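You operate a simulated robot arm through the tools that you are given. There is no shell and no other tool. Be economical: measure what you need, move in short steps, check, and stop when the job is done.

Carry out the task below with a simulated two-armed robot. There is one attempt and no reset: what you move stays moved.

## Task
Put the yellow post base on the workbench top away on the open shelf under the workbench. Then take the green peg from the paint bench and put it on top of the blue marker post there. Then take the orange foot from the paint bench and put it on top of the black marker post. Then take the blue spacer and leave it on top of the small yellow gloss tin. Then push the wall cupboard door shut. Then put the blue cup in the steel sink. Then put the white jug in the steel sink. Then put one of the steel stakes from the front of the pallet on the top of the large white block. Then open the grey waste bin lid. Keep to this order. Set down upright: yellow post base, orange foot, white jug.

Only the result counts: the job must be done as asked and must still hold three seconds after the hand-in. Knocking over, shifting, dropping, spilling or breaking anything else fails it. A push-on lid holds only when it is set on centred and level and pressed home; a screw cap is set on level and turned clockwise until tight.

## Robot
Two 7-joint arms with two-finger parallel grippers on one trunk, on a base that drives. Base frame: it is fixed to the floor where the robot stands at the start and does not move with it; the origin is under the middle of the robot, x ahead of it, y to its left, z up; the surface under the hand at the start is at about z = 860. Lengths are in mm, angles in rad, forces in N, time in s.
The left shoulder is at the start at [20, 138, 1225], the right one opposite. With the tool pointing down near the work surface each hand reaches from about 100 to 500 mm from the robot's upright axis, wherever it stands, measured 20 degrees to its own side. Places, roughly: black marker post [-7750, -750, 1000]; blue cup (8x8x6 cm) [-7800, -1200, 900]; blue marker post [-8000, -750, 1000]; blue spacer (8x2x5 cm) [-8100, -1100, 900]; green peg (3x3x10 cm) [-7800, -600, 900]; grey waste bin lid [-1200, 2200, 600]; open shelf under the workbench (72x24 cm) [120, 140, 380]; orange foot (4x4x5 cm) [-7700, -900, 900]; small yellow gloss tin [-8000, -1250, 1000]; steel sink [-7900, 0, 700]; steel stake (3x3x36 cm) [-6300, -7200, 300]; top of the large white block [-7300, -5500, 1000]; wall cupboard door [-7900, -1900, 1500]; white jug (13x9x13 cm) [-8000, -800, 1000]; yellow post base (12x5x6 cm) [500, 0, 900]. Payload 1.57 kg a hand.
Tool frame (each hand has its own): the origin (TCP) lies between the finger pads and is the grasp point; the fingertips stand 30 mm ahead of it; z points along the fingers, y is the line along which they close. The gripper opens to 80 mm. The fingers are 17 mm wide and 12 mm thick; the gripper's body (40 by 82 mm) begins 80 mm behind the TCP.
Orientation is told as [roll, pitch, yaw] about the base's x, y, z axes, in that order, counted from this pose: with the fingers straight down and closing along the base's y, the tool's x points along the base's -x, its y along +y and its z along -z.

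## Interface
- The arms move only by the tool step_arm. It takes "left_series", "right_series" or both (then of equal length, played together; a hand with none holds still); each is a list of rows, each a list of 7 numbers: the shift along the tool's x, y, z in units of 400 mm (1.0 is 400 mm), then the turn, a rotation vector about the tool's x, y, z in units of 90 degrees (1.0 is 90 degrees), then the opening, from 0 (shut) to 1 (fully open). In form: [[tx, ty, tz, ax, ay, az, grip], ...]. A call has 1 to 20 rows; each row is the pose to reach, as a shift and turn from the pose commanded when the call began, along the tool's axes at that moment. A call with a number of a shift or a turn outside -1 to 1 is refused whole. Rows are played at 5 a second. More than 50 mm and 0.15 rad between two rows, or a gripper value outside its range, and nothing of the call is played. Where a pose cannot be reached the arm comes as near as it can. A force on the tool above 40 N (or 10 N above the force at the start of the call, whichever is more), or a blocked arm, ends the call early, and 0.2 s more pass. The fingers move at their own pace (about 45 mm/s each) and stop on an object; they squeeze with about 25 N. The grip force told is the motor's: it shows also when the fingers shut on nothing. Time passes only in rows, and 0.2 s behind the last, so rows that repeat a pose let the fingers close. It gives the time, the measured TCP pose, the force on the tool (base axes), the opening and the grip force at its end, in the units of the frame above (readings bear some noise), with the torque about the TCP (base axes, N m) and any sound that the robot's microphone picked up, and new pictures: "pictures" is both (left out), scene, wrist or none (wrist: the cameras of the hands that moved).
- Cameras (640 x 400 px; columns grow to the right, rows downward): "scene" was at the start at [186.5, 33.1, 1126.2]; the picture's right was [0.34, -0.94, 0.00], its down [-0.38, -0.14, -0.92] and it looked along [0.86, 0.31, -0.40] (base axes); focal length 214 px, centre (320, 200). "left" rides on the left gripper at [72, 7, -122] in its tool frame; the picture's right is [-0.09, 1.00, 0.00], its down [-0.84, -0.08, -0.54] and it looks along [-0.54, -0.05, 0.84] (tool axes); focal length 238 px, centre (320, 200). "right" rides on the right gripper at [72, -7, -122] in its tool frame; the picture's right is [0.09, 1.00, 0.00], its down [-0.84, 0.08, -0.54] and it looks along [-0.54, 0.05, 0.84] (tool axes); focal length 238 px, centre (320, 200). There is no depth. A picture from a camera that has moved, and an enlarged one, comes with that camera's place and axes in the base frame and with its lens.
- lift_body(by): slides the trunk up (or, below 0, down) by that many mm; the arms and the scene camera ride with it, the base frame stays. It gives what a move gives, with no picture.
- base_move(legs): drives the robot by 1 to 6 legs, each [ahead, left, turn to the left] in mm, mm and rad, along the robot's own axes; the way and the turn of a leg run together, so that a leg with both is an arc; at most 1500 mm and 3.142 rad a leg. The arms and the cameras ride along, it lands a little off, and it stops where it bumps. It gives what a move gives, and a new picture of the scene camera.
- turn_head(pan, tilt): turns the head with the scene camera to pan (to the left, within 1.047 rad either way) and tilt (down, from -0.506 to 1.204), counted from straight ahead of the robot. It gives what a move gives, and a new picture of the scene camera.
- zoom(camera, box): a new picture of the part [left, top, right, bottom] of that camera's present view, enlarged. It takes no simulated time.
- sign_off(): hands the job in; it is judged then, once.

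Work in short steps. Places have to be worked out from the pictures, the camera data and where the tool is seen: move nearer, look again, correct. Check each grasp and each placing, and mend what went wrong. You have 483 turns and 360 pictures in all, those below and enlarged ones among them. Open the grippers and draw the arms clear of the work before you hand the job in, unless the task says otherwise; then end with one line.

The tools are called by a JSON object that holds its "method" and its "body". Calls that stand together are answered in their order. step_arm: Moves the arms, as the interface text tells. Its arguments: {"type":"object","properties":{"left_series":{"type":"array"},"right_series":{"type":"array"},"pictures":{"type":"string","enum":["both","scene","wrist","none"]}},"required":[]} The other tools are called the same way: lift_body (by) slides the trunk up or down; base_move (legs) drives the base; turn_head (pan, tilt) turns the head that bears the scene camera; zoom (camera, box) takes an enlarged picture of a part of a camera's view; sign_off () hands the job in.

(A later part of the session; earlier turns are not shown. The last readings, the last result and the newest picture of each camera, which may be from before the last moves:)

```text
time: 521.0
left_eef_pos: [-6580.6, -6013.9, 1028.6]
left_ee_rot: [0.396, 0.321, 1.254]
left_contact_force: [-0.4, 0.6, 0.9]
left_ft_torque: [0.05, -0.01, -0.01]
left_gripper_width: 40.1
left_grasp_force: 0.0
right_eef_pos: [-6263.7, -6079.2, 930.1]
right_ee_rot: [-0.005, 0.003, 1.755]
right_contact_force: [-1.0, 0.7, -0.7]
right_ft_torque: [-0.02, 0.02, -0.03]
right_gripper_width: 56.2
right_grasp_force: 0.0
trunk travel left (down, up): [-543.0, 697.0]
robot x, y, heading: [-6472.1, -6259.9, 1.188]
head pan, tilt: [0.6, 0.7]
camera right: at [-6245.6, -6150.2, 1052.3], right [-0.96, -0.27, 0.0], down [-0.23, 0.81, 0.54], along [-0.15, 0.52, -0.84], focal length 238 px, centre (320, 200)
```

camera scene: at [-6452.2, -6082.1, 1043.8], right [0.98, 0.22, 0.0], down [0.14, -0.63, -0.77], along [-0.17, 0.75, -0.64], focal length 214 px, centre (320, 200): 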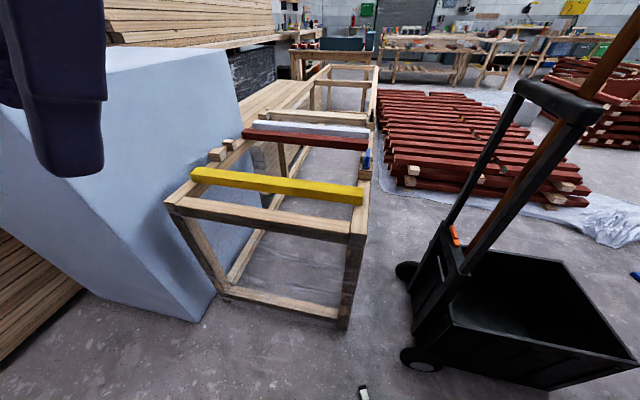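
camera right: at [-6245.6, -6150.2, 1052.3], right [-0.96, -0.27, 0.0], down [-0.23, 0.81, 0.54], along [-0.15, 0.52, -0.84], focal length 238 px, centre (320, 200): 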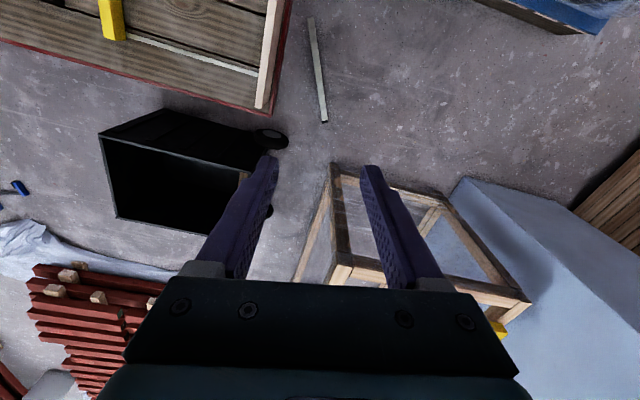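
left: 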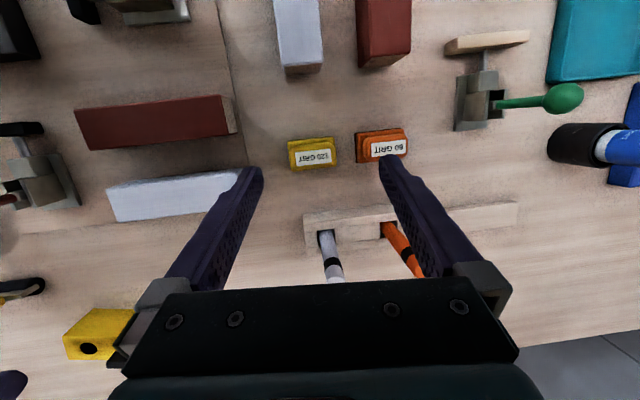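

Aligned over the stake again with reach 245. I finish the yaw and lower in stages.

{"method": "step_arm", "body": {"right_series": [[0, 0, 0, 0, 0, -0.08, 0.7], [0, 0, 0, 0, 0, -0.159, 0.7], [0, 0, 0, 0, 0, -0.159, 0.7]], "pictures": "none"}}

{"method": "lift_body", "body": {"by": -350}}

{"method": "turn_head", "body": {"pan": -0.4, "tilt": 0.8}}

{"method": "lift_body", "body": {"by": -120}}

```text
time: 521.8
left_eef_pos: [-6581.2, -6013.8, 1028.8]
left_ee_rot: [0.397, 0.32, 1.256]
left_contact_force: [1.0, 0.0, -0.1]
left_ft_torque: [0.0, 0.0, 0.05]
left_gripper_width: 40.0
left_grasp_force: 0.0
right_eef_pos: [-6263.7, -6079.7, 929.7]
right_ee_rot: [-0.001, 0.003, 2.009]
right_contact_force: [-0.2, 0.3, 0.8]
right_ft_torque: [-0.03, 0.01, 0.01]
right_gripper_width: 56.1
right_grasp_force: 0.1
trunk travel left (down, up): [-543.0, 697.0]
robot x, y, heading: [-6469.7, -6261.3, 1.189]
head pan, tilt: [0.6, 0.7]
```

```text
time: 525.2
left_eef_pos: [-6581.6, -6013.8, 678.5]
left_ee_rot: [0.397, 0.322, 1.254]
left_contact_force: [0.2, 0.1, 1.0]
left_ft_torque: [-0.01, -0.05, -0.04]
left_gripper_width: 40.0
left_grasp_force: 0.0
right_eef_pos: [-6264.8, -6079.9, 579.4]
right_ee_rot: [-0.004, 0.0, 2.005]
right_contact_force: [-0.1, -0.7, 0.2]
right_ft_torque: [-0.03, 0.03, -0.03]
right_gripper_width: 55.9
right_grasp_force: 0.1
trunk travel left (down, up): [-193.0, 1047.0]
robot x, y, heading: [-6470.1, -6256.1, 1.193]
head pan, tilt: [0.6, 0.7]
```

```text
time: 526.5
left_eef_pos: [-6581.0, -6014.0, 678.4]
left_ee_rot: [0.396, 0.322, 1.255]
left_contact_force: [-0.4, 0.8, 0.1]
left_ft_torque: [-0.01, -0.01, 0.0]
left_gripper_width: 39.9
left_grasp_force: 0.0
right_eef_pos: [-6263.8, -6080.9, 579.9]
right_ee_rot: [-0.003, 0.001, 2.005]
right_contact_force: [-0.7, 0.9, -0.1]
right_ft_torque: [0.0, 0.0, -0.01]
right_gripper_width: 55.8
right_grasp_force: 0.1
trunk travel left (down, up): [-193.0, 1047.0]
robot x, y, heading: [-6471.1, -6256.4, 1.188]
head pan, tilt: [-0.4, 0.799]
camera scene: at [-6376.9, -6107.9, 685.5], right [0.71, -0.7, 0.0], down [-0.51, -0.51, -0.7], along [0.49, 0.49, -0.72], focal length 214 px, centre (320, 200)
```

scene: 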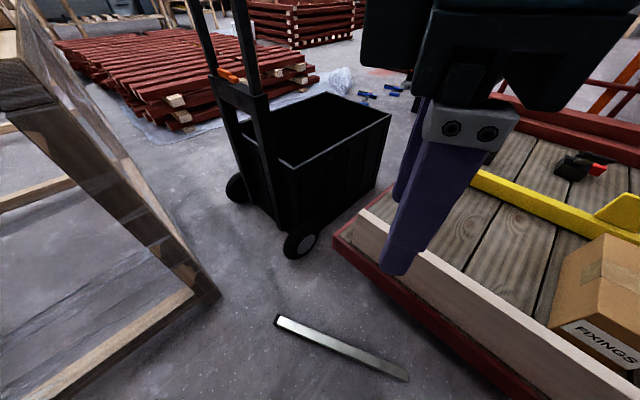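

```text
time: 528.0
left_eef_pos: [-6582.7, -6014.8, 557.7]
left_ee_rot: [0.396, 0.321, 1.256]
left_contact_force: [-0.1, -0.4, -0.2]
left_ft_torque: [0.0, 0.02, -0.04]
left_gripper_width: 39.8
left_grasp_force: 0.1
right_eef_pos: [-6264.1, -6080.4, 461.1]
right_ee_rot: [-0.004, 0.002, 2.004]
right_contact_force: [-0.1, -0.7, 0.7]
right_ft_torque: [-0.03, 0.01, 0.0]
right_gripper_width: 56.1
right_grasp_force: 0.1
trunk travel left (down, up): [-73.0, 1167.0]
robot x, y, heading: [-6471.0, -6260.8, 1.192]
head pan, tilt: [-0.4, 0.799]
```

I lower the trunk the last bit, then bring the hand down in steps.

{"method": "lift_body", "body": {"by": -65}}

{"method": "step_arm", "body": {"right_series": [[0, 0, 0.1, 0, 0, 0, 0.7], [0, 0, 0.2, 0, 0, 0, 0.7], [0, 0, 0.3, 0, 0, 0, 0.7], [0, 0, 0.4, 0, 0, 0, 0.7], [0, 0, 0.5, 0, 0, 0, 0.7], [0, 0, 0.5, 0, 0, 0, 0.7]], "pictures": "both"}}

```text
time: 529.1
left_eef_pos: [-6579.9, -6014.5, 493.5]
left_ee_rot: [0.396, 0.321, 1.255]
left_contact_force: [0.0, 0.7, -0.2]
left_ft_torque: [-0.04, 0.01, 0.0]
left_gripper_width: 40.2
left_grasp_force: 0.0
right_eef_pos: [-6264.6, -6080.6, 395.6]
right_ee_rot: [-0.003, 0.002, 2.005]
right_contact_force: [0.0, 0.0, -0.9]
right_ft_torque: [-0.01, 0.02, -0.02]
right_gripper_width: 56.0
right_grasp_force: 0.0
trunk travel left (down, up): [-8.0, 1232.0]
robot x, y, heading: [-6469.1, -6261.1, 1.19]
head pan, tilt: [-0.4, 0.799]
```

```text
time: 530.5
left_eef_pos: [-6580.6, -6014.1, 493.1]
left_ee_rot: [0.396, 0.322, 1.256]
left_contact_force: [-0.3, -0.7, -0.6]
left_ft_torque: [0.01, 0.01, 0.01]
left_gripper_width: 40.1
left_grasp_force: 0.1
right_eef_pos: [-6264.7, -6079.4, 194.7]
right_ee_rot: [-0.003, 0.001, 2.006]
right_contact_force: [-0.5, 0.6, -0.6]
right_ft_torque: [0.0, 0.0, 0.0]
right_gripper_width: 56.1
right_grasp_force: 0.0
trunk travel left (down, up): [-8.0, 1232.0]
robot x, y, heading: [-6473.2, -6255.6, 1.188]
head pan, tilt: [-0.4, 0.799]
camera scene: at [-6376.6, -6107.9, 500.5], right [0.71, -0.71, 0.0], down [-0.51, -0.51, -0.7], along [0.49, 0.49, -0.72], focal length 214 px, centre (320, 200)
camera right: at [-6229.4, -6143.1, 316.6], right [-0.86, -0.5, 0.0], down [-0.43, 0.73, 0.54], along [-0.27, 0.47, -0.84], focal length 238 px, centre (320, 200)
```

scene: 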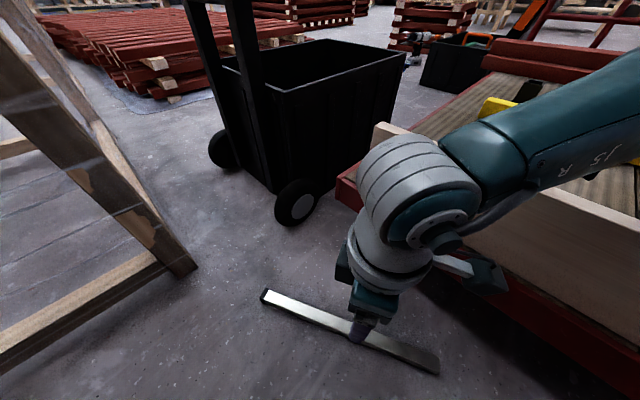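
right: 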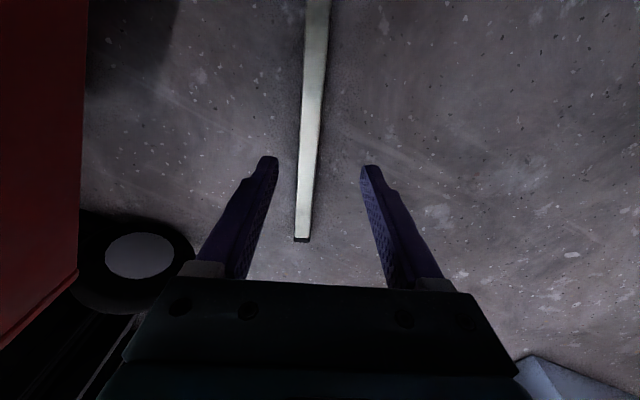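

As the hand lowers the arm straightens, which draws the forearm away from the trolley. I continue down carefully.

{"method": "step_arm", "body": {"right_series": [[0, 0, 0.08, 0, 0, 0, 0.7], [0, 0, 0.16, 0, 0, 0, 0.7], [0, 0, 0.24, 0, 0, 0, 0.7], [0, 0, 0.3, 0, 0, 0, 0.7], [0, 0, 0.3, 0, 0, 0, 0.7]], "pictures": "both"}}

```text
time: 531.7
left_eef_pos: [-6582.3, -6014.7, 492.7]
left_ee_rot: [0.396, 0.321, 1.254]
left_contact_force: [1.0, -0.5, 0.4]
left_ft_torque: [0.0, -0.03, 0.01]
left_gripper_width: 39.8
left_grasp_force: 0.2
right_eef_pos: [-6263.8, -6080.4, 74.3]
right_ee_rot: [-0.004, 0.001, 2.008]
right_contact_force: [0.2, -0.1, 0.1]
right_ft_torque: [-0.03, 0.01, 0.0]
right_gripper_width: 56.0
right_grasp_force: 0.0
trunk travel left (down, up): [-8.0, 1232.0]
robot x, y, heading: [-6469.9, -6251.9, 1.19]
head pan, tilt: [-0.4, 0.799]
camera scene: at [-6376.5, -6107.9, 500.5], right [0.71, -0.71, 0.0], down [-0.51, -0.51, -0.7], along [0.49, 0.49, -0.72], focal length 214 px, centre (320, 200)
camera right: at [-6229.2, -6143.3, 197.3], right [-0.86, -0.5, 0.0], down [-0.43, 0.73, 0.54], along [-0.27, 0.47, -0.84], focal length 238 px, centre (320, 200)
```

scene: 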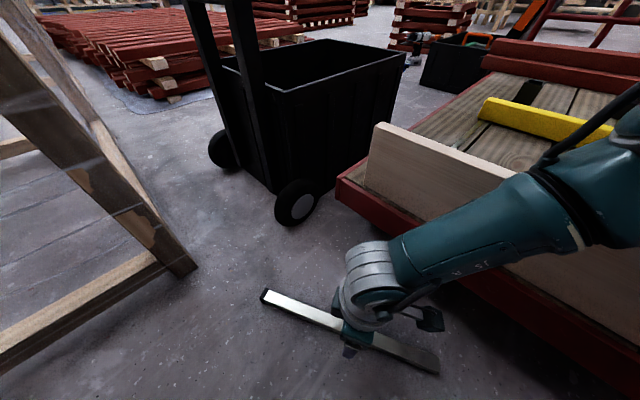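
right: 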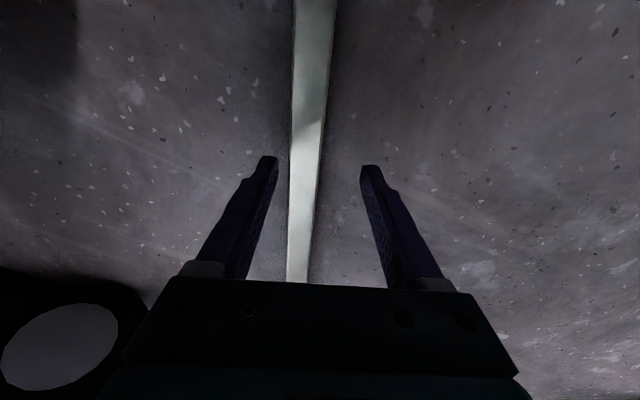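

Fine. I centre by 9 mm, go to the floor level and close.

{"method": "step_arm", "body": {"right_series": [[0, -0.022, 0.04, 0, 0, 0, 0.7], [0, -0.022, 0.08, 0, 0, 0, 0.7], [0, -0.022, 0.1, 0, 0, 0, 0.7], [0, -0.022, 0.1, 0, 0, 0, 0.3], [0, -0.022, 0.1, 0, 0, 0, 0], [0, -0.022, 0.1, 0, 0, 0, 0], [0, -0.022, 0.1, 0, 0, 0, 0]], "pictures": "both"}}

```text
time: 533.3
left_eef_pos: [-6581.6, -6013.9, 493.6]
left_ee_rot: [0.397, 0.321, 1.255]
left_contact_force: [-0.4, -0.3, 0.4]
left_ft_torque: [-0.02, 0.03, -0.01]
left_gripper_width: 40.0
left_grasp_force: 0.1
right_eef_pos: [-6254.1, -6075.5, 42.7]
right_ee_rot: [-0.003, 0.003, 2.005]
right_contact_force: [1.5, 0.9, 0.3]
right_ft_torque: [0.01, -0.06, -0.05]
right_gripper_width: 25.0
right_grasp_force: 25.4
right hand out of reach, approached as far as the arm can: row 3, 4, 5, 6, 7
trunk travel left (down, up): [-8.0, 1232.0]
robot x, y, heading: [-6469.9, -6261.0, 1.186]
head pan, tilt: [-0.4, 0.799]
camera scene: at [-6376.3, -6107.8, 500.5], right [0.71, -0.71, 0.0], down [-0.51, -0.51, -0.7], along [0.49, 0.49, -0.72], focal length 214 px, centre (320, 200)
camera right: at [-6219.5, -6139.1, 165.0], right [-0.86, -0.5, 0.0], down [-0.43, 0.73, 0.54], along [-0.27, 0.47, -0.84], focal length 238 px, centre (320, 200)
```

scene: 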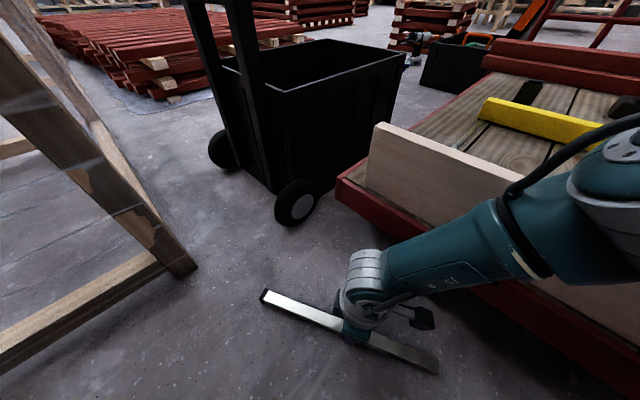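
right: 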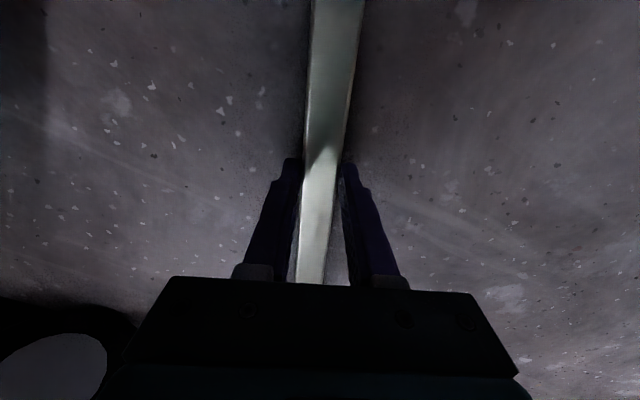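

Gripped, but only the upper half. I open, lower 8 mm more, and regrip for a deeper hold.

{"method": "step_arm", "body": {"right_series": [[0, 0, 0, 0, 0, 0, 0.45], [0, 0, 0, 0, 0, 0, 0.45]], "pictures": "none"}}

{"method": "lift_body", "body": {"by": -8}}

{"method": "step_arm", "body": {"right_series": [[0, 0, 0, 0, 0, 0, 0.2], [0, 0, 0, 0, 0, 0, 0], [0, 0, 0, 0, 0, 0, 0], [0, 0, -0.02, 0, 0, 0, 0], [0, 0, -0.05, 0, 0, 0, 0], [0, 0, -0.1, 0, 0, 0, 0], [0, 0, -0.15, 0, 0, 0, 0]], "pictures": "both"}}

```text
time: 533.9
left_eef_pos: [-6580.7, -6014.8, 493.8]
left_ee_rot: [0.394, 0.321, 1.254]
left_contact_force: [-0.3, -0.1, -0.3]
left_ft_torque: [-0.02, -0.01, 0.0]
left_gripper_width: 40.0
left_grasp_force: 0.0
right_eef_pos: [-6254.2, -6077.2, 42.4]
right_ee_rot: [-0.003, 0.001, 2.006]
right_contact_force: [0.5, -0.5, -0.5]
right_ft_torque: [0.03, 0.0, 0.0]
right_gripper_width: 35.9
right_grasp_force: 0.0
trunk travel left (down, up): [-8.0, 1232.0]
robot x, y, heading: [-6469.1, -6260.6, 1.191]
head pan, tilt: [-0.4, 0.799]
```

```text
time: 534.4
left_eef_pos: [-6580.6, -6014.7, 484.3]
left_ee_rot: [0.398, 0.322, 1.255]
left_contact_force: [0.1, -0.8, 1.2]
left_ft_torque: [0.03, -0.01, 0.0]
left_gripper_width: 40.0
left_grasp_force: 0.0
right_eef_pos: [-6255.8, -6076.1, 33.6]
right_ee_rot: [-0.002, 0.001, 2.006]
right_contact_force: [0.0, -0.8, -0.3]
right_ft_torque: [0.0, 0.01, -0.01]
right_gripper_width: 36.2
right_grasp_force: 0.0
trunk travel left (down, up): [0.0, 1240.0]
robot x, y, heading: [-6469.9, -6263.9, 1.187]
head pan, tilt: [-0.4, 0.799]
```

```text
time: 536.0
left_eef_pos: [-6581.1, -6014.3, 484.6]
left_ee_rot: [0.397, 0.32, 1.253]
left_contact_force: [0.2, 0.1, 0.3]
left_ft_torque: [-0.02, 0.02, 0.02]
left_gripper_width: 40.0
left_grasp_force: 0.0
right_eef_pos: [-6253.8, -6075.6, 95.0]
right_ee_rot: [-0.004, 0.003, 2.006]
right_contact_force: [0.2, -0.5, -2.8]
right_ft_torque: [-0.05, 0.0, 0.0]
right_gripper_width: 24.7
right_grasp_force: 25.5
trunk travel left (down, up): [0.0, 1240.0]
robot x, y, heading: [-6469.0, -6261.6, 1.189]
head pan, tilt: [-0.4, 0.799]
camera scene: at [-6376.5, -6108.1, 492.5], right [0.71, -0.71, 0.0], down [-0.51, -0.51, -0.7], along [0.49, 0.49, -0.72], focal length 214 px, centre (320, 200)
camera right: at [-6219.8, -6138.8, 217.5], right [-0.86, -0.5, 0.0], down [-0.43, 0.73, 0.54], along [-0.27, 0.47, -0.84], focal length 238 px, centre (320, 200)
```

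scene: 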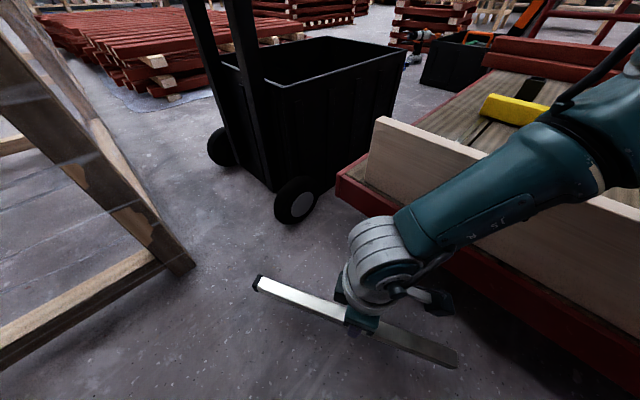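
right: 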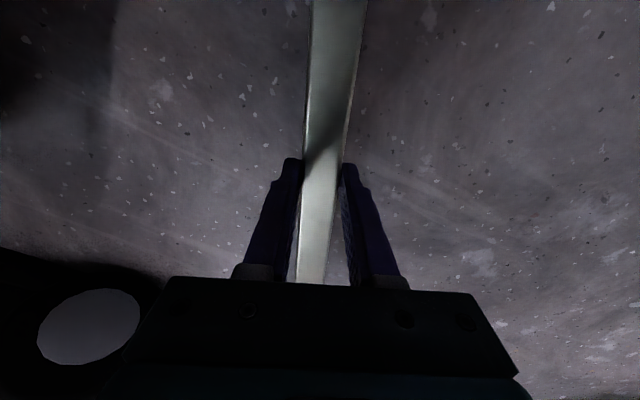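

Lifted level. I raise the trunk straight up.

{"method": "lift_body", "body": {"by": 400}}

{"method": "lift_body", "body": {"by": 400}}

{"method": "lift_body", "body": {"by": 300}}

{"method": "turn_head", "body": {"pan": 0.3, "tilt": 0.7}}

```text
time: 539.9
left_eef_pos: [-6580.9, -6015.0, 886.0]
left_ee_rot: [0.397, 0.322, 1.255]
left_contact_force: [-0.3, 0.5, -0.8]
left_ft_torque: [-0.05, -0.04, 0.0]
left_gripper_width: 40.3
left_grasp_force: 0.0
right_eef_pos: [-6254.0, -6074.0, 494.5]
right_ee_rot: [-0.004, 0.002, 2.004]
right_contact_force: [1.3, 0.0, -4.3]
right_ft_torque: [-0.12, -0.02, -0.03]
right_gripper_width: 25.0
right_grasp_force: 25.3
trunk travel left (down, up): [-400.0, 840.0]
robot x, y, heading: [-6474.3, -6257.4, 1.19]
head pan, tilt: [-0.4, 0.799]
```

```text
time: 543.7
left_eef_pos: [-6582.1, -6014.1, 1284.9]
left_ee_rot: [0.396, 0.324, 1.255]
left_contact_force: [0.0, -0.2, -1.0]
left_ft_torque: [0.0, 0.01, 0.02]
left_gripper_width: 40.0
left_grasp_force: 0.0
right_eef_pos: [-6255.1, -6076.2, 894.1]
right_ee_rot: [-0.004, 0.003, 2.004]
right_contact_force: [0.5, -0.4, -3.1]
right_ft_torque: [-0.09, -0.01, 0.0]
right_gripper_width: 24.7
right_grasp_force: 25.2
trunk travel left (down, up): [-800.0, 440.0]
robot x, y, heading: [-6470.6, -6254.6, 1.189]
head pan, tilt: [-0.4, 0.799]
```

```text
time: 546.7
left_eef_pos: [-6581.7, -6012.8, 1585.9]
left_ee_rot: [0.397, 0.321, 1.256]
left_contact_force: [-0.4, -1.0, -0.4]
left_ft_torque: [0.0, 0.02, -0.02]
left_gripper_width: 39.9
left_grasp_force: 0.1
right_eef_pos: [-6255.6, -6075.2, 1194.5]
right_ee_rot: [-0.003, 0.002, 2.005]
right_contact_force: [-0.6, 0.0, -4.2]
right_ft_torque: [-0.06, -0.03, 0.01]
right_gripper_width: 24.6
right_grasp_force: 24.9
trunk travel left (down, up): [-1100.0, 140.0]
robot x, y, heading: [-6470.2, -6259.6, 1.192]
head pan, tilt: [-0.4, 0.799]
```

```text
time: 547.8
left_eef_pos: [-6581.2, -6014.1, 1585.0]
left_ee_rot: [0.397, 0.322, 1.255]
left_contact_force: [0.5, 0.8, 0.4]
left_ft_torque: [-0.02, 0.02, -0.02]
left_gripper_width: 39.8
left_grasp_force: 0.0
right_eef_pos: [-6255.4, -6076.1, 1194.6]
right_ee_rot: [-0.005, 0.002, 2.006]
right_contact_force: [0.7, -0.1, -4.1]
right_ft_torque: [-0.06, -0.04, 0.01]
right_gripper_width: 24.7
right_grasp_force: 25.2
trunk travel left (down, up): [-1100.0, 140.0]
robot x, y, heading: [-6466.6, -6261.8, 1.187]
head pan, tilt: [0.3, 0.7]
camera scene: at [-6426.6, -6080.6, 1600.7], right [1.0, -0.08, 0.0], down [-0.05, -0.64, -0.76], along [0.06, 0.76, -0.64], focal length 214 px, centre (320, 200)
```

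scene: 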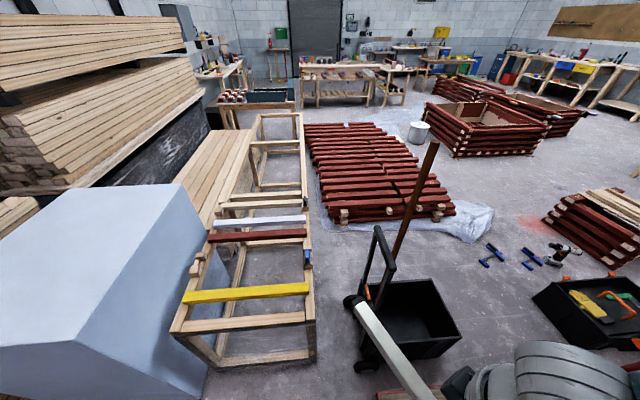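

Stake is held well. I look left at the block and its surroundings to plan the placing.

{"method": "turn_head", "body": {"pan": 1.0, "tilt": 0.65}}

```text
time: 548.8
left_eef_pos: [-6580.5, -6015.8, 1584.8]
left_ee_rot: [0.397, 0.32, 1.255]
left_contact_force: [-0.4, -0.5, 0.5]
left_ft_torque: [0.02, 0.0, -0.02]
left_gripper_width: 40.0
left_grasp_force: 0.1
right_eef_pos: [-6255.2, -6074.6, 1195.1]
right_ee_rot: [-0.004, 0.004, 2.006]
right_contact_force: [0.1, -0.4, -3.6]
right_ft_torque: [-0.09, -0.05, 0.02]
right_gripper_width: 24.7
right_grasp_force: 25.0
trunk travel left (down, up): [-1100.0, 140.0]
robot x, y, heading: [-6469.2, -6263.4, 1.184]
head pan, tilt: [1.0, 0.649]
camera scene: at [-6483.9, -6094.4, 1605.0], right [0.82, 0.58, 0.0], down [0.35, -0.49, -0.8], along [-0.46, 0.65, -0.6], focal length 214 px, centre (320, 200)
```

scene: 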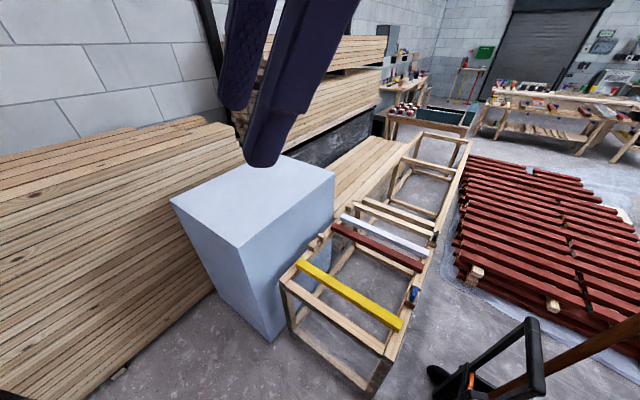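

The block top spans about x -7071..-7640, y -5820..-5127, z≈930. I turn to heading ≈2.36 and move to its southeast corner with the stake high.

{"method": "base_move", "body": {"legs": [[0, 0, 1.172], [590, 264, 0]]}}

{"method": "turn_head", "body": {"pan": 0.0, "tilt": 0.8}}

{"method": "step_arm", "body": {"right_series": [[0, 0, 0, 0, 0, 0, 0]], "pictures": "wrist"}}

```text
time: 555.4
left_eef_pos: [-7347.6, -6041.2, 1584.1]
left_ee_rot: [0.396, 0.322, 2.434]
left_contact_force: [-0.2, -0.6, 1.0]
left_ft_torque: [0.0, 0.0, -0.05]
left_gripper_width: 40.1
left_grasp_force: 0.0
right_eef_pos: [-7168.3, -5763.8, 1195.5]
right_ee_rot: [-0.003, 0.001, -3.1]
right_contact_force: [-0.1, -0.4, -3.8]
right_ft_torque: [-0.02, -0.08, 0.01]
right_gripper_width: 24.5
right_grasp_force: 25.7
trunk travel left (down, up): [-1100.0, 140.0]
robot x, y, heading: [-7079.7, -6035.7, 2.364]
head pan, tilt: [1.0, 0.649]
camera scene: at [-7236.4, -5980.7, 1605.0], right [-0.22, 0.97, 0.0], down [0.59, 0.14, -0.8], along [-0.78, -0.18, -0.6], focal length 214 px, centre (320, 200)
```

scene: 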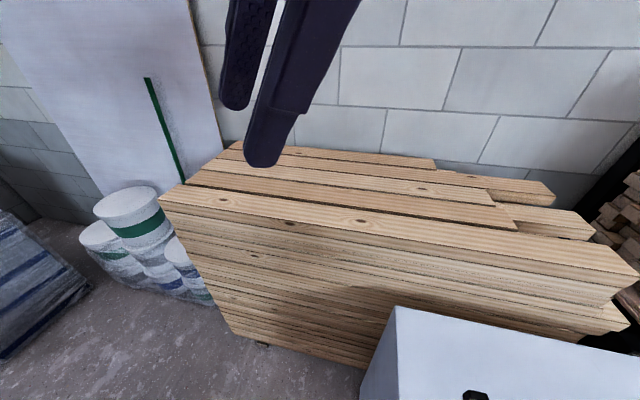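

```text
time: 556.7
left_eef_pos: [-7350.3, -6041.1, 1585.0]
left_ee_rot: [0.398, 0.321, 2.433]
left_contact_force: [0.2, -0.5, -0.2]
left_ft_torque: [0.0, 0.0, 0.01]
left_gripper_width: 40.0
left_grasp_force: 0.0
right_eef_pos: [-7167.6, -5762.9, 1194.3]
right_ee_rot: [-0.003, 0.001, -3.098]
right_contact_force: [0.2, 0.0, -4.1]
right_ft_torque: [-0.02, -0.08, 0.01]
right_gripper_width: 24.7
right_grasp_force: 24.4
trunk travel left (down, up): [-1100.0, 140.0]
robot x, y, heading: [-7079.5, -6033.1, 2.368]
head pan, tilt: [0.0, 0.799]
camera scene: at [-7209.6, -5904.9, 1592.4], right [0.7, 0.72, 0.0], down [0.51, -0.5, -0.7], along [-0.5, 0.49, -0.72], focal length 214 px, centre (320, 200)
```

scene: 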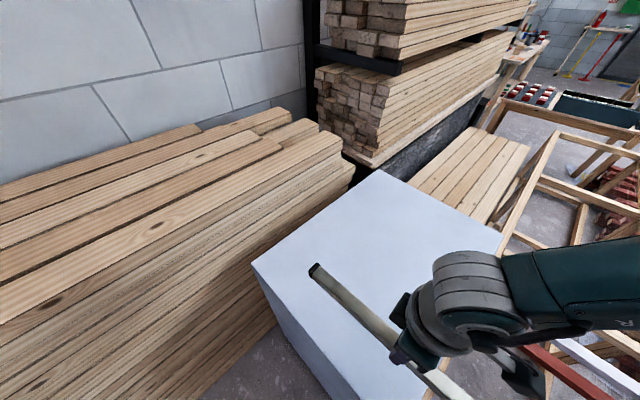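

```text
time: 557.1
left_eef_pos: [-7349.4, -6041.4, 1585.7]
left_ee_rot: [0.398, 0.321, 2.435]
left_contact_force: [0.2, 1.9, -0.4]
left_ft_torque: [0.0, -0.01, -0.01]
left_gripper_width: 39.8
left_grasp_force: 0.0
right_eef_pos: [-7167.4, -5763.0, 1195.1]
right_ee_rot: [-0.004, 0.001, -3.098]
right_contact_force: [-0.3, -0.4, -4.1]
right_ft_torque: [0.02, -0.07, -0.04]
right_gripper_width: 24.5
right_grasp_force: 25.0
trunk travel left (down, up): [-1100.0, 140.0]
robot x, y, heading: [-7076.5, -6032.7, 2.368]
head pan, tilt: [0.0, 0.799]
camera right: at [-7097.7, -5754.6, 1317.1], right [0.14, -0.99, 0.0], down [-0.83, -0.12, 0.54], along [-0.54, -0.07, -0.84], focal length 238 px, centre (320, 200)
```

right: 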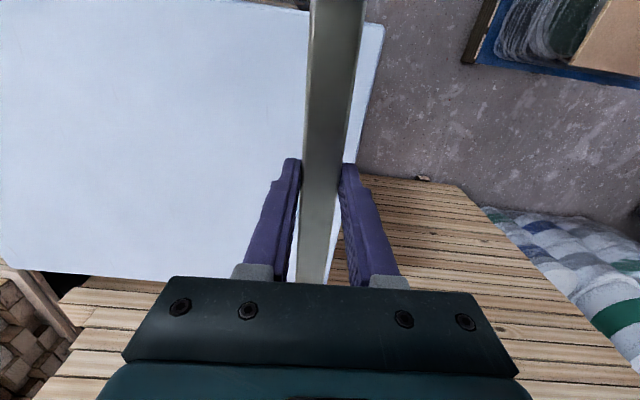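

Stake lies along x over the block. I raise the hand relative to the shoulder, then extend over the block centre, in smooth small steps.

{"method": "step_arm", "body": {"right_series": [[0, 0, -0.07, 0, 0, 0, 0], [0, 0, -0.14, 0, 0, 0, 0], [0, 0, -0.21, 0, 0, 0, 0], [0, 0, -0.28, 0, 0, 0, 0], [0, 0, -0.35, 0, 0, 0, 0], [0, 0, -0.42, 0, 0, 0, 0], [0, 0, -0.49, 0, 0, 0, 0], [0, 0, -0.56, 0, 0, 0, 0], [0, 0, -0.63, 0, 0, 0, 0], [0, 0, -0.7, 0, 0, 0, 0], [-0.05, -0.045, -0.7, 0, 0, 0, 0], [-0.1, -0.09, -0.7, 0, 0, 0, 0], [-0.15, -0.135, -0.7, 0, 0, 0, 0], [-0.2, -0.18, -0.7, 0, 0, 0, 0], [-0.25, -0.225, -0.7, 0, 0, 0, 0], [-0.3, -0.27, -0.7, 0, 0, 0, 0], [-0.34, -0.3, -0.7, 0, 0, 0, 0], [-0.34, -0.3, -0.7, 0, 0, 0, 0]], "pictures": "both"}}

```text
time: 560.9
left_eef_pos: [-7349.2, -6041.6, 1586.2]
left_ee_rot: [0.396, 0.32, 2.434]
left_contact_force: [-0.4, 0.3, 0.3]
left_ft_torque: [0.01, -0.02, 0.0]
left_gripper_width: 40.2
left_grasp_force: 0.1
right_eef_pos: [-7278.6, -5672.4, 1474.5]
right_ee_rot: [-0.004, 0.003, -3.098]
right_contact_force: [0.4, 0.3, -3.6]
right_ft_torque: [-0.01, -0.08, 0.01]
right_gripper_width: 24.8
right_grasp_force: 24.8
right hand out of reach, approached as far as the arm can: row 16, 17, 18
trunk travel left (down, up): [-1100.0, 140.0]
robot x, y, heading: [-7078.6, -6030.0, 2.37]
head pan, tilt: [0.0, 0.799]
camera scene: at [-7209.5, -5904.9, 1592.4], right [0.7, 0.72, 0.0], down [0.51, -0.5, -0.7], along [-0.5, 0.49, -0.72], focal length 214 px, centre (320, 200)
camera right: at [-7208.4, -5663.8, 1597.6], right [0.14, -0.99, 0.0], down [-0.83, -0.12, 0.54], along [-0.54, -0.07, -0.84], focal length 238 px, centre (320, 200)
```

scene: 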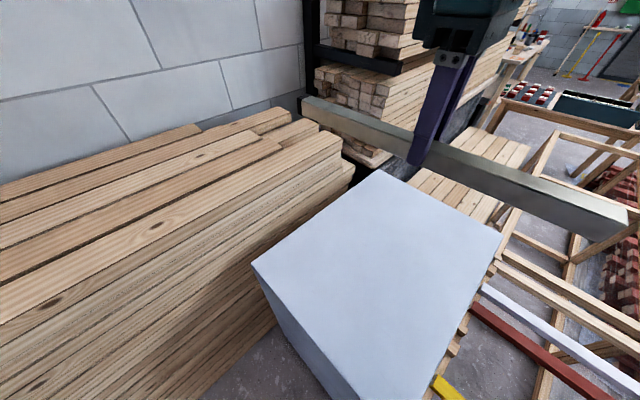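
right: 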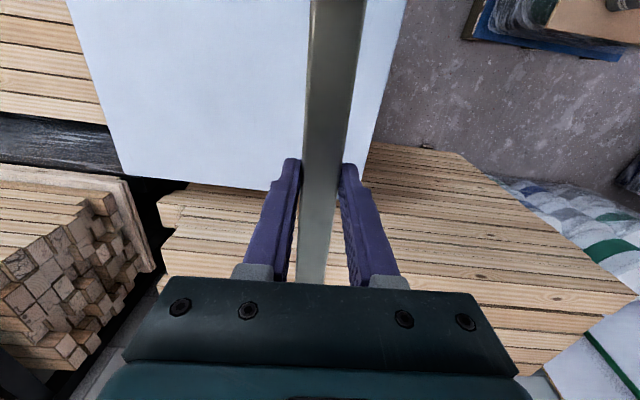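

I nudge 52 mm forward for margin, then lower the trunk.

{"method": "base_move", "body": {"legs": [[52, 0, 0]]}}

{"method": "lift_body", "body": {"by": -400}}

{"method": "step_arm", "body": {"right_series": [[0, 0, 0, 0, 0, 0, 0]], "pictures": "both"}}

```text
time: 561.8
left_eef_pos: [-7384.9, -6005.3, 1584.6]
left_ee_rot: [0.396, 0.321, 2.437]
left_contact_force: [-0.2, -0.5, 0.0]
left_ft_torque: [-0.02, 0.0, 0.01]
left_gripper_width: 39.8
left_grasp_force: 0.1
right_eef_pos: [-7314.1, -5636.5, 1475.1]
right_ee_rot: [-0.003, 0.003, -3.095]
right_contact_force: [-0.1, 0.2, -4.1]
right_ft_torque: [0.01, -0.08, 0.01]
right_gripper_width: 24.7
right_grasp_force: 24.9
trunk travel left (down, up): [-1100.0, 140.0]
robot x, y, heading: [-7113.8, -5997.6, 2.369]
head pan, tilt: [0.0, 0.799]
camera scene: at [-7245.9, -5869.4, 1592.4], right [0.7, 0.72, 0.0], down [0.51, -0.5, -0.7], along [-0.5, 0.49, -0.72], focal length 214 px, centre (320, 200)
```

scene: 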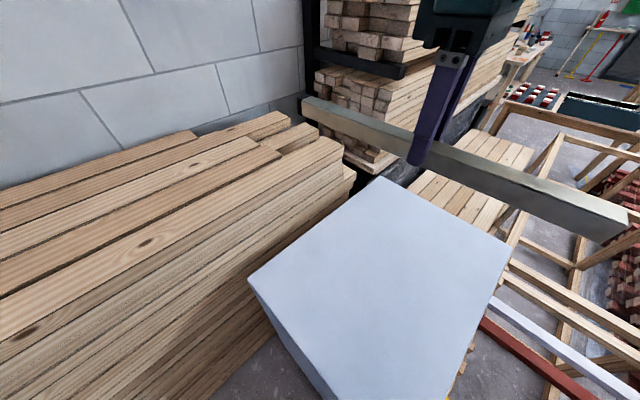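

```text
time: 565.6
left_eef_pos: [-7385.0, -6005.6, 1185.1]
left_ee_rot: [0.396, 0.322, 2.436]
left_contact_force: [0.3, 0.7, 0.7]
left_ft_torque: [0.02, -0.01, 0.0]
left_gripper_width: 40.1
left_grasp_force: 0.0
right_eef_pos: [-7315.2, -5636.9, 1074.2]
right_ee_rot: [-0.004, 0.003, -3.097]
right_contact_force: [0.3, 0.5, -4.3]
right_ft_torque: [-0.02, -0.07, -0.02]
right_gripper_width: 24.4
right_grasp_force: 25.4
trunk travel left (down, up): [-700.0, 540.0]
robot x, y, heading: [-7116.4, -5997.3, 2.372]
head pan, tilt: [0.0, 0.799]
```

```text
time: 566.0
left_eef_pos: [-7385.1, -6007.6, 1184.6]
left_ee_rot: [0.396, 0.321, 2.437]
left_contact_force: [0.1, 1.0, 0.0]
left_ft_torque: [-0.01, -0.01, -0.04]
left_gripper_width: 39.9
left_grasp_force: 0.0
right_eef_pos: [-7316.4, -5637.4, 1075.5]
right_ee_rot: [-0.002, 0.003, -3.097]
right_contact_force: [0.2, 1.1, -4.0]
right_ft_torque: [-0.02, -0.09, 0.02]
right_gripper_width: 24.7
right_grasp_force: 25.0
trunk travel left (down, up): [-700.0, 540.0]
robot x, y, heading: [-7112.8, -5994.0, 2.366]
head pan, tilt: [0.0, 0.799]
camera scene: at [-7245.9, -5869.6, 1192.4], right [0.7, 0.72, 0.0], down [0.51, -0.5, -0.7], along [-0.5, 0.49, -0.72], focal length 214 px, centre (320, 200)
camera right: at [-7244.7, -5628.5, 1197.4], right [0.14, -0.99, 0.0], down [-0.83, -0.12, 0.54], along [-0.53, -0.07, -0.84], focal length 238 px, centre (320, 200)
```

scene: 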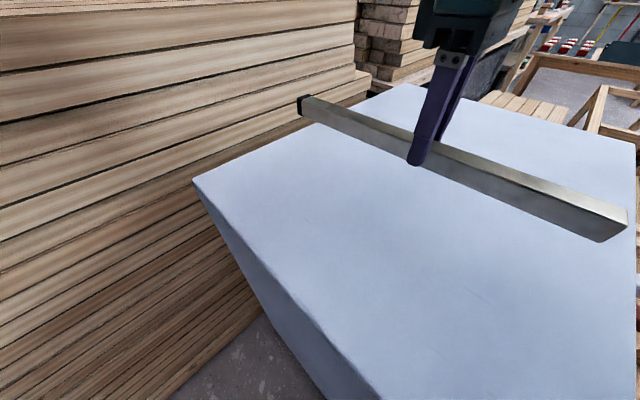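
right: 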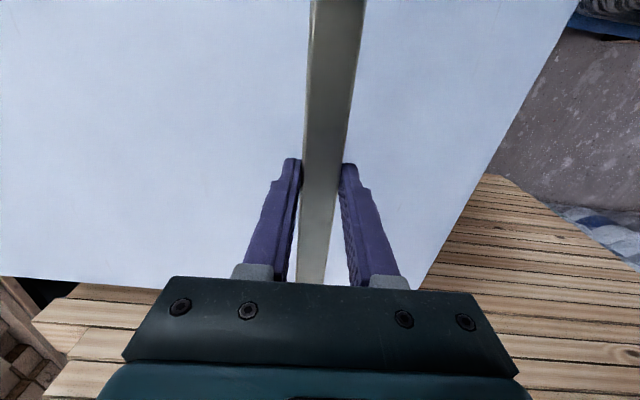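

Over the block, with good margins. I lower 70 more by trunk and then creep until contact.

{"method": "lift_body", "body": {"by": -60}}

{"method": "step_arm", "body": {"right_series": [[0, 0, 0.015, 0, 0, 0, 0], [0, 0, 0.03, 0, 0, 0, 0], [0, 0, 0.045, 0, 0, 0, 0], [0, 0, 0.06, 0, 0, 0, 0], [0, 0, 0.075, 0, 0, 0, 0], [0, 0, 0.09, 0, 0, 0, 0], [0, 0, 0.105, 0, 0, 0, 0], [0, 0, 0.12, 0, 0, 0, 0], [0, 0, 0.135, 0, 0, 0, 0], [0, 0, 0.15, 0, 0, 0, 0]], "pictures": "scene"}}

```text
time: 567.0
left_eef_pos: [-7385.4, -6005.7, 1125.0]
left_ee_rot: [0.397, 0.321, 2.438]
left_contact_force: [0.5, -0.1, 0.0]
left_ft_torque: [-0.02, -0.01, 0.02]
left_gripper_width: 40.0
left_grasp_force: 0.2
right_eef_pos: [-7316.0, -5637.7, 1015.1]
right_ee_rot: [-0.003, 0.004, -3.095]
right_contact_force: [-0.5, 0.3, -3.9]
right_ft_torque: [0.04, -0.07, 0.0]
right_gripper_width: 24.6
right_grasp_force: 25.5
trunk travel left (down, up): [-640.0, 600.0]
robot x, y, heading: [-7116.6, -5995.6, 2.372]
head pan, tilt: [0.0, 0.799]
```

```text
time: 569.2
left_eef_pos: [-7385.8, -6005.9, 1125.6]
left_ee_rot: [0.397, 0.319, 2.439]
left_contact_force: [0.1, 0.6, 0.5]
left_ft_torque: [0.01, 0.01, -0.03]
left_gripper_width: 40.0
left_grasp_force: 0.1
right_eef_pos: [-7316.2, -5637.3, 979.4]
right_ee_rot: [-0.006, -0.001, -3.098]
right_contact_force: [-0.2, -4.5, 20.2]
right_ft_torque: [-0.41, 0.15, 0.02]
right_gripper_width: 24.9
right_grasp_force: 25.0
right hand out of reach, approached as far as the arm can: row 7, 8, 9, 10
trunk travel left (down, up): [-640.0, 600.0]
robot x, y, heading: [-7119.2, -5995.4, 2.374]
head pan, tilt: [0.0, 0.799]
camera scene: at [-7246.7, -5869.0, 1132.7], right [0.7, 0.72, 0.0], down [0.51, -0.5, -0.7], along [-0.5, 0.49, -0.72], focal length 214 px, centre (320, 200)
```

scene: 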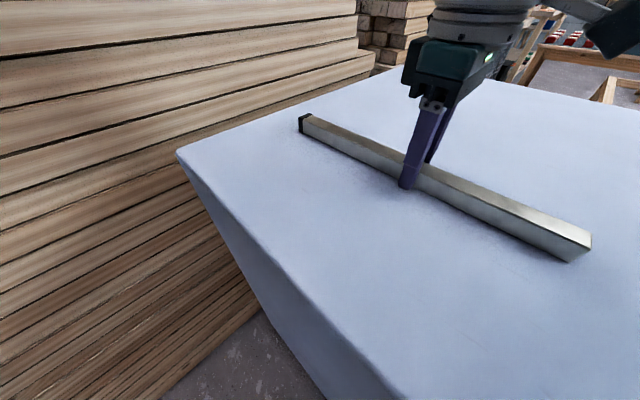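

Stake rests on the block. I ease, open and lift away.

{"method": "step_arm", "body": {"right_series": [[0, 0, -0.004, 0, 0, 0, 0], [0, 0, -0.004, 0, 0, 0, 0.4], [0, 0, -0.004, 0, 0, 0, 0.6], [0, 0, -0.004, 0, 0, 0, 0.6], [0, 0, -0.05, 0, 0, 0, 0.6], [0, 0, -0.12, 0, 0, 0, 0.6], [0, 0, -0.2, 0, 0, 0, 0.6]], "pictures": "scene"}}

{"method": "lift_body", "body": {"by": 400}}

{"method": "turn_head", "body": {"pan": 0.0, "tilt": 0.9}}

```text
time: 570.8
left_eef_pos: [-7385.2, -6006.0, 1126.4]
left_ee_rot: [0.397, 0.321, 2.436]
left_contact_force: [0.8, -0.4, -0.8]
left_ft_torque: [0.0, -0.01, 0.0]
left_gripper_width: 39.8
left_grasp_force: 0.1
right_eef_pos: [-7314.2, -5636.3, 1057.5]
right_ee_rot: [-0.003, 0.003, -3.095]
right_contact_force: [-0.4, 0.4, -0.4]
right_ft_torque: [0.0, 0.01, 0.01]
right_gripper_width: 47.9
right_grasp_force: 0.1
trunk travel left (down, up): [-640.0, 600.0]
robot x, y, heading: [-7113.5, -5997.2, 2.367]
head pan, tilt: [0.0, 0.799]
camera scene: at [-7246.0, -5869.3, 1132.5], right [0.7, 0.72, 0.0], down [0.51, -0.5, -0.7], along [-0.5, 0.49, -0.72], focal length 214 px, centre (320, 200)
```

scene: 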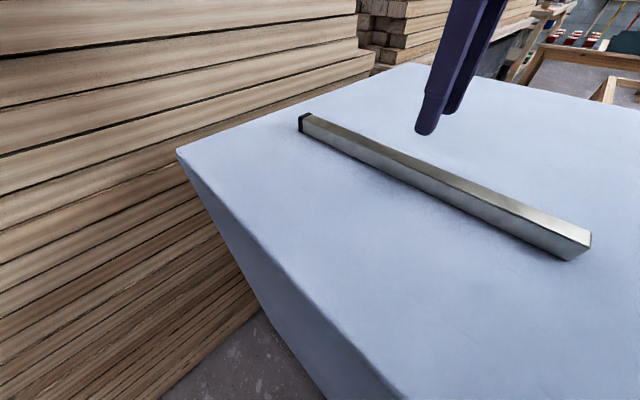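

```text
time: 574.6
left_eef_pos: [-7385.8, -6006.1, 1524.7]
left_ee_rot: [0.396, 0.322, 2.436]
left_contact_force: [0.6, 0.4, -0.7]
left_ft_torque: [0.01, 0.03, -0.01]
left_gripper_width: 39.6
left_grasp_force: 0.1
right_eef_pos: [-7315.0, -5637.2, 1456.2]
right_ee_rot: [-0.003, 0.003, -3.097]
right_contact_force: [-0.3, -0.1, 0.6]
right_ft_torque: [-0.01, 0.02, -0.03]
right_gripper_width: 48.1
right_grasp_force: 0.1
trunk travel left (down, up): [-1040.0, 200.0]
robot x, y, heading: [-7115.8, -5996.3, 2.37]
head pan, tilt: [0.0, 0.799]
```

```text
time: 575.3
left_eef_pos: [-7386.6, -6006.2, 1526.5]
left_ee_rot: [0.396, 0.321, 2.436]
left_contact_force: [0.9, 0.0, 0.6]
left_ft_torque: [0.0, 0.01, -0.01]
left_gripper_width: 40.0
left_grasp_force: 0.0
right_eef_pos: [-7315.7, -5635.6, 1457.9]
right_ee_rot: [-0.003, 0.004, -3.097]
right_contact_force: [0.8, 0.0, -0.5]
right_ft_torque: [-0.02, -0.01, -0.02]
right_gripper_width: 48.0
right_grasp_force: 0.1
trunk travel left (down, up): [-1040.0, 200.0]
robot x, y, heading: [-7116.4, -5998.5, 2.368]
head pan, tilt: [0.0, 0.901]
camera scene: at [-7242.3, -5872.9, 1524.6], right [0.7, 0.72, 0.0], down [0.56, -0.55, -0.62], along [-0.44, 0.43, -0.78], focal length 214 px, centre (320, 200)
```

scene: 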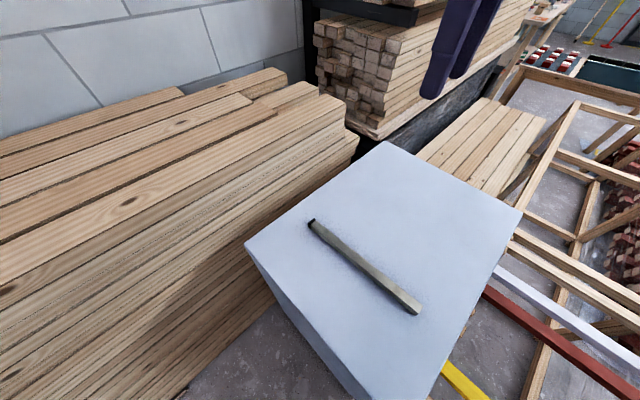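

The stake lies flat and secure on the block. Last task: the bin lid. I turn east and drive back with the trunk high (arms well above everything).

{"method": "base_move", "body": {"legs": [[-300, 0, 0], [0, 0, -2.368], [250, 0, 0], [0, 1450, 0], [0, 1450, 0]]}}

{"method": "base_move", "body": {"legs": [[0, 1450, 0], [0, 1450, 0], [0, 1440, 0]]}}

```text
time: 598.1
left_eef_pos: [-6431.5, -3088.8, 1525.5]
left_ee_rot: [0.397, 0.321, 0.027]
left_contact_force: [-0.3, -0.1, 0.3]
left_ft_torque: [-0.01, -0.04, 0.02]
left_gripper_width: 39.9
left_grasp_force: 0.1
right_eef_pos: [-6235.5, -3411.7, 1457.1]
right_ee_rot: [-0.005, 0.004, 0.774]
right_contact_force: [-0.3, -0.6, -0.7]
right_ft_torque: [0.02, -0.01, 0.0]
right_gripper_width: 47.9
right_grasp_force: 0.1
trunk travel left (down, up): [-1040.0, 200.0]
robot x, y, heading: [-6624.3, -3278.5, -0.039]
head pan, tilt: [0.0, 0.901]
camera scene: at [-6450.1, -3280.8, 1524.6], right [-0.04, -1.0, 0.0], down [-0.78, 0.03, -0.62], along [0.62, -0.03, -0.78], focal length 214 px, centre (320, 200)
```

scene: 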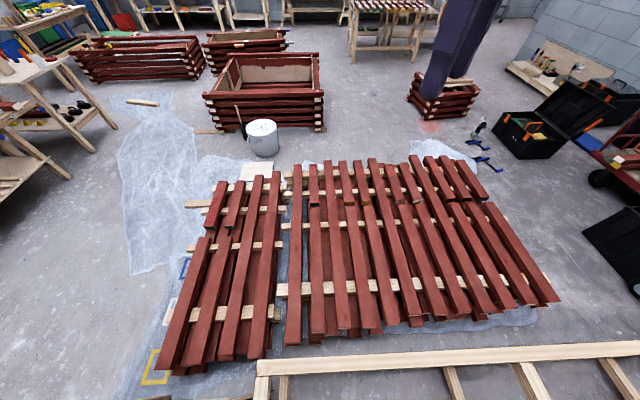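

```text
time: 619.0
left_eef_pos: [-6181.8, 1272.5, 1524.5]
left_ee_rot: [0.397, 0.321, 0.007]
left_contact_force: [-0.3, -0.5, -0.3]
left_ft_torque: [-0.02, -0.01, 0.0]
left_gripper_width: 39.7
left_grasp_force: 0.0
right_eef_pos: [-5994.6, 946.7, 1457.4]
right_ee_rot: [-0.004, 0.001, 0.758]
right_contact_force: [0.4, -0.1, 0.0]
right_ft_torque: [-0.04, 0.02, 0.01]
right_gripper_width: 47.7
right_grasp_force: 0.1
trunk travel left (down, up): [-1040.0, 200.0]
robot x, y, heading: [-6381.9, 1091.3, -0.062]
head pan, tilt: [0.0, 0.901]
camera scene: at [-6206.5, 1081.6, 1524.6], right [-0.06, -1.0, 0.0], down [-0.78, 0.05, -0.62], along [0.62, -0.04, -0.78], focal length 214 px, centre (320, 200)
```

scene: 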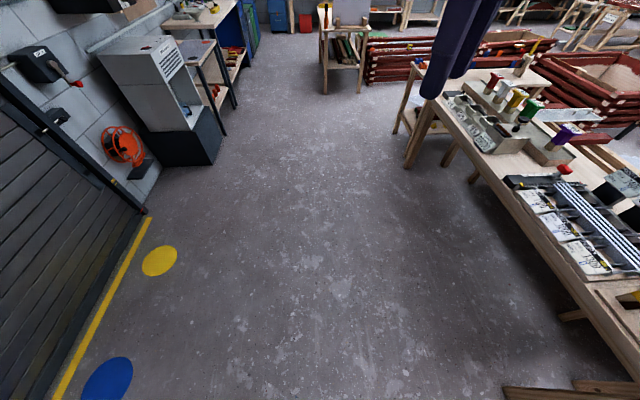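

I drive east to the bins, then face the wall (+y).

{"method": "base_move", "body": {"legs": [[1300, 150, 0.062], [1300, 0, 0], [1300, 0, 0], [1200, 0, 0], [0, 0, 1.57]]}}

{"method": "turn_head", "body": {"pan": 0.0, "tilt": 0.7}}

```text
time: 647.5
left_eef_pos: [-1442.9, 1341.5, 1525.8]
left_ee_rot: [0.395, 0.322, 1.62]
left_contact_force: [-0.2, -0.5, 0.3]
left_ft_torque: [0.01, -0.01, -0.02]
left_gripper_width: 40.0
left_grasp_force: 0.1
right_eef_pos: [-1123.8, 1542.5, 1458.2]
right_ee_rot: [-0.002, 0.003, 2.367]
right_contact_force: [-0.1, 0.4, 0.7]
right_ft_torque: [0.01, -0.06, 0.03]
right_gripper_width: 47.8
right_grasp_force: 0.0
trunk travel left (down, up): [-1040.0, 200.0]
robot x, y, heading: [-1251.0, 1152.6, 1.55]
head pan, tilt: [0.0, 0.901]
camera scene: at [-1248.9, 1328.1, 1524.6], right [1.0, -0.02, 0.0], down [-0.02, -0.78, -0.62], along [0.01, 0.62, -0.78], focal length 214 px, centre (320, 200)
```

scene: 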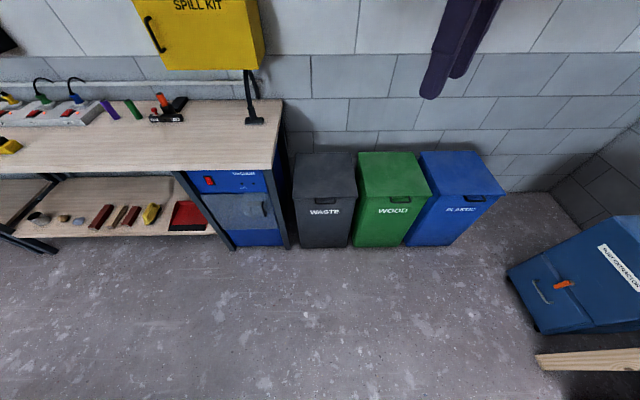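

```text
time: 648.2
left_eef_pos: [-1442.9, 1341.3, 1524.5]
left_ee_rot: [0.397, 0.322, 1.618]
left_contact_force: [0.5, 0.2, -0.2]
left_ft_torque: [0.0, 0.0, 0.01]
left_gripper_width: 39.9
left_grasp_force: 0.1
right_eef_pos: [-1123.7, 1543.3, 1457.7]
right_ee_rot: [-0.003, 0.004, 2.37]
right_contact_force: [-0.5, 0.3, -0.5]
right_ft_torque: [-0.01, -0.02, 0.04]
right_gripper_width: 48.0
right_grasp_force: 0.2
trunk travel left (down, up): [-1040.0, 200.0]
robot x, y, heading: [-1254.7, 1152.4, 1.553]
head pan, tilt: [0.0, 0.7]
camera scene: at [-1248.7, 1337.6, 1540.7], right [1.0, -0.02, 0.0], down [-0.01, -0.64, -0.76], along [0.02, 0.76, -0.64], focal length 214 px, centre (320, 200)
```

scene: 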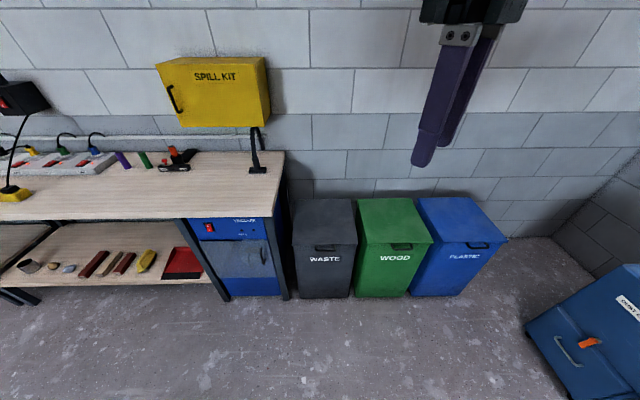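

I zoom on the grey bin's lid.

{"method": "zoom", "body": {"camera": "scene", "box": [270, 180, 390, 310]}}

```text
3.08 times, centred on (330, 245) of scene
camera zoom: at [-1248.7, 1337.6, 1540.7], right [1.0, -0.02, 0.0], down [-0.01, -0.64, -0.76], along [0.02, 0.76, -0.64], focal length 660 px, centre (289, 62)
```

zoom: 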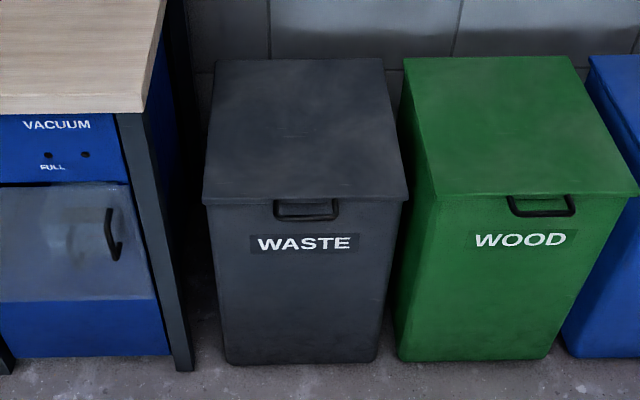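

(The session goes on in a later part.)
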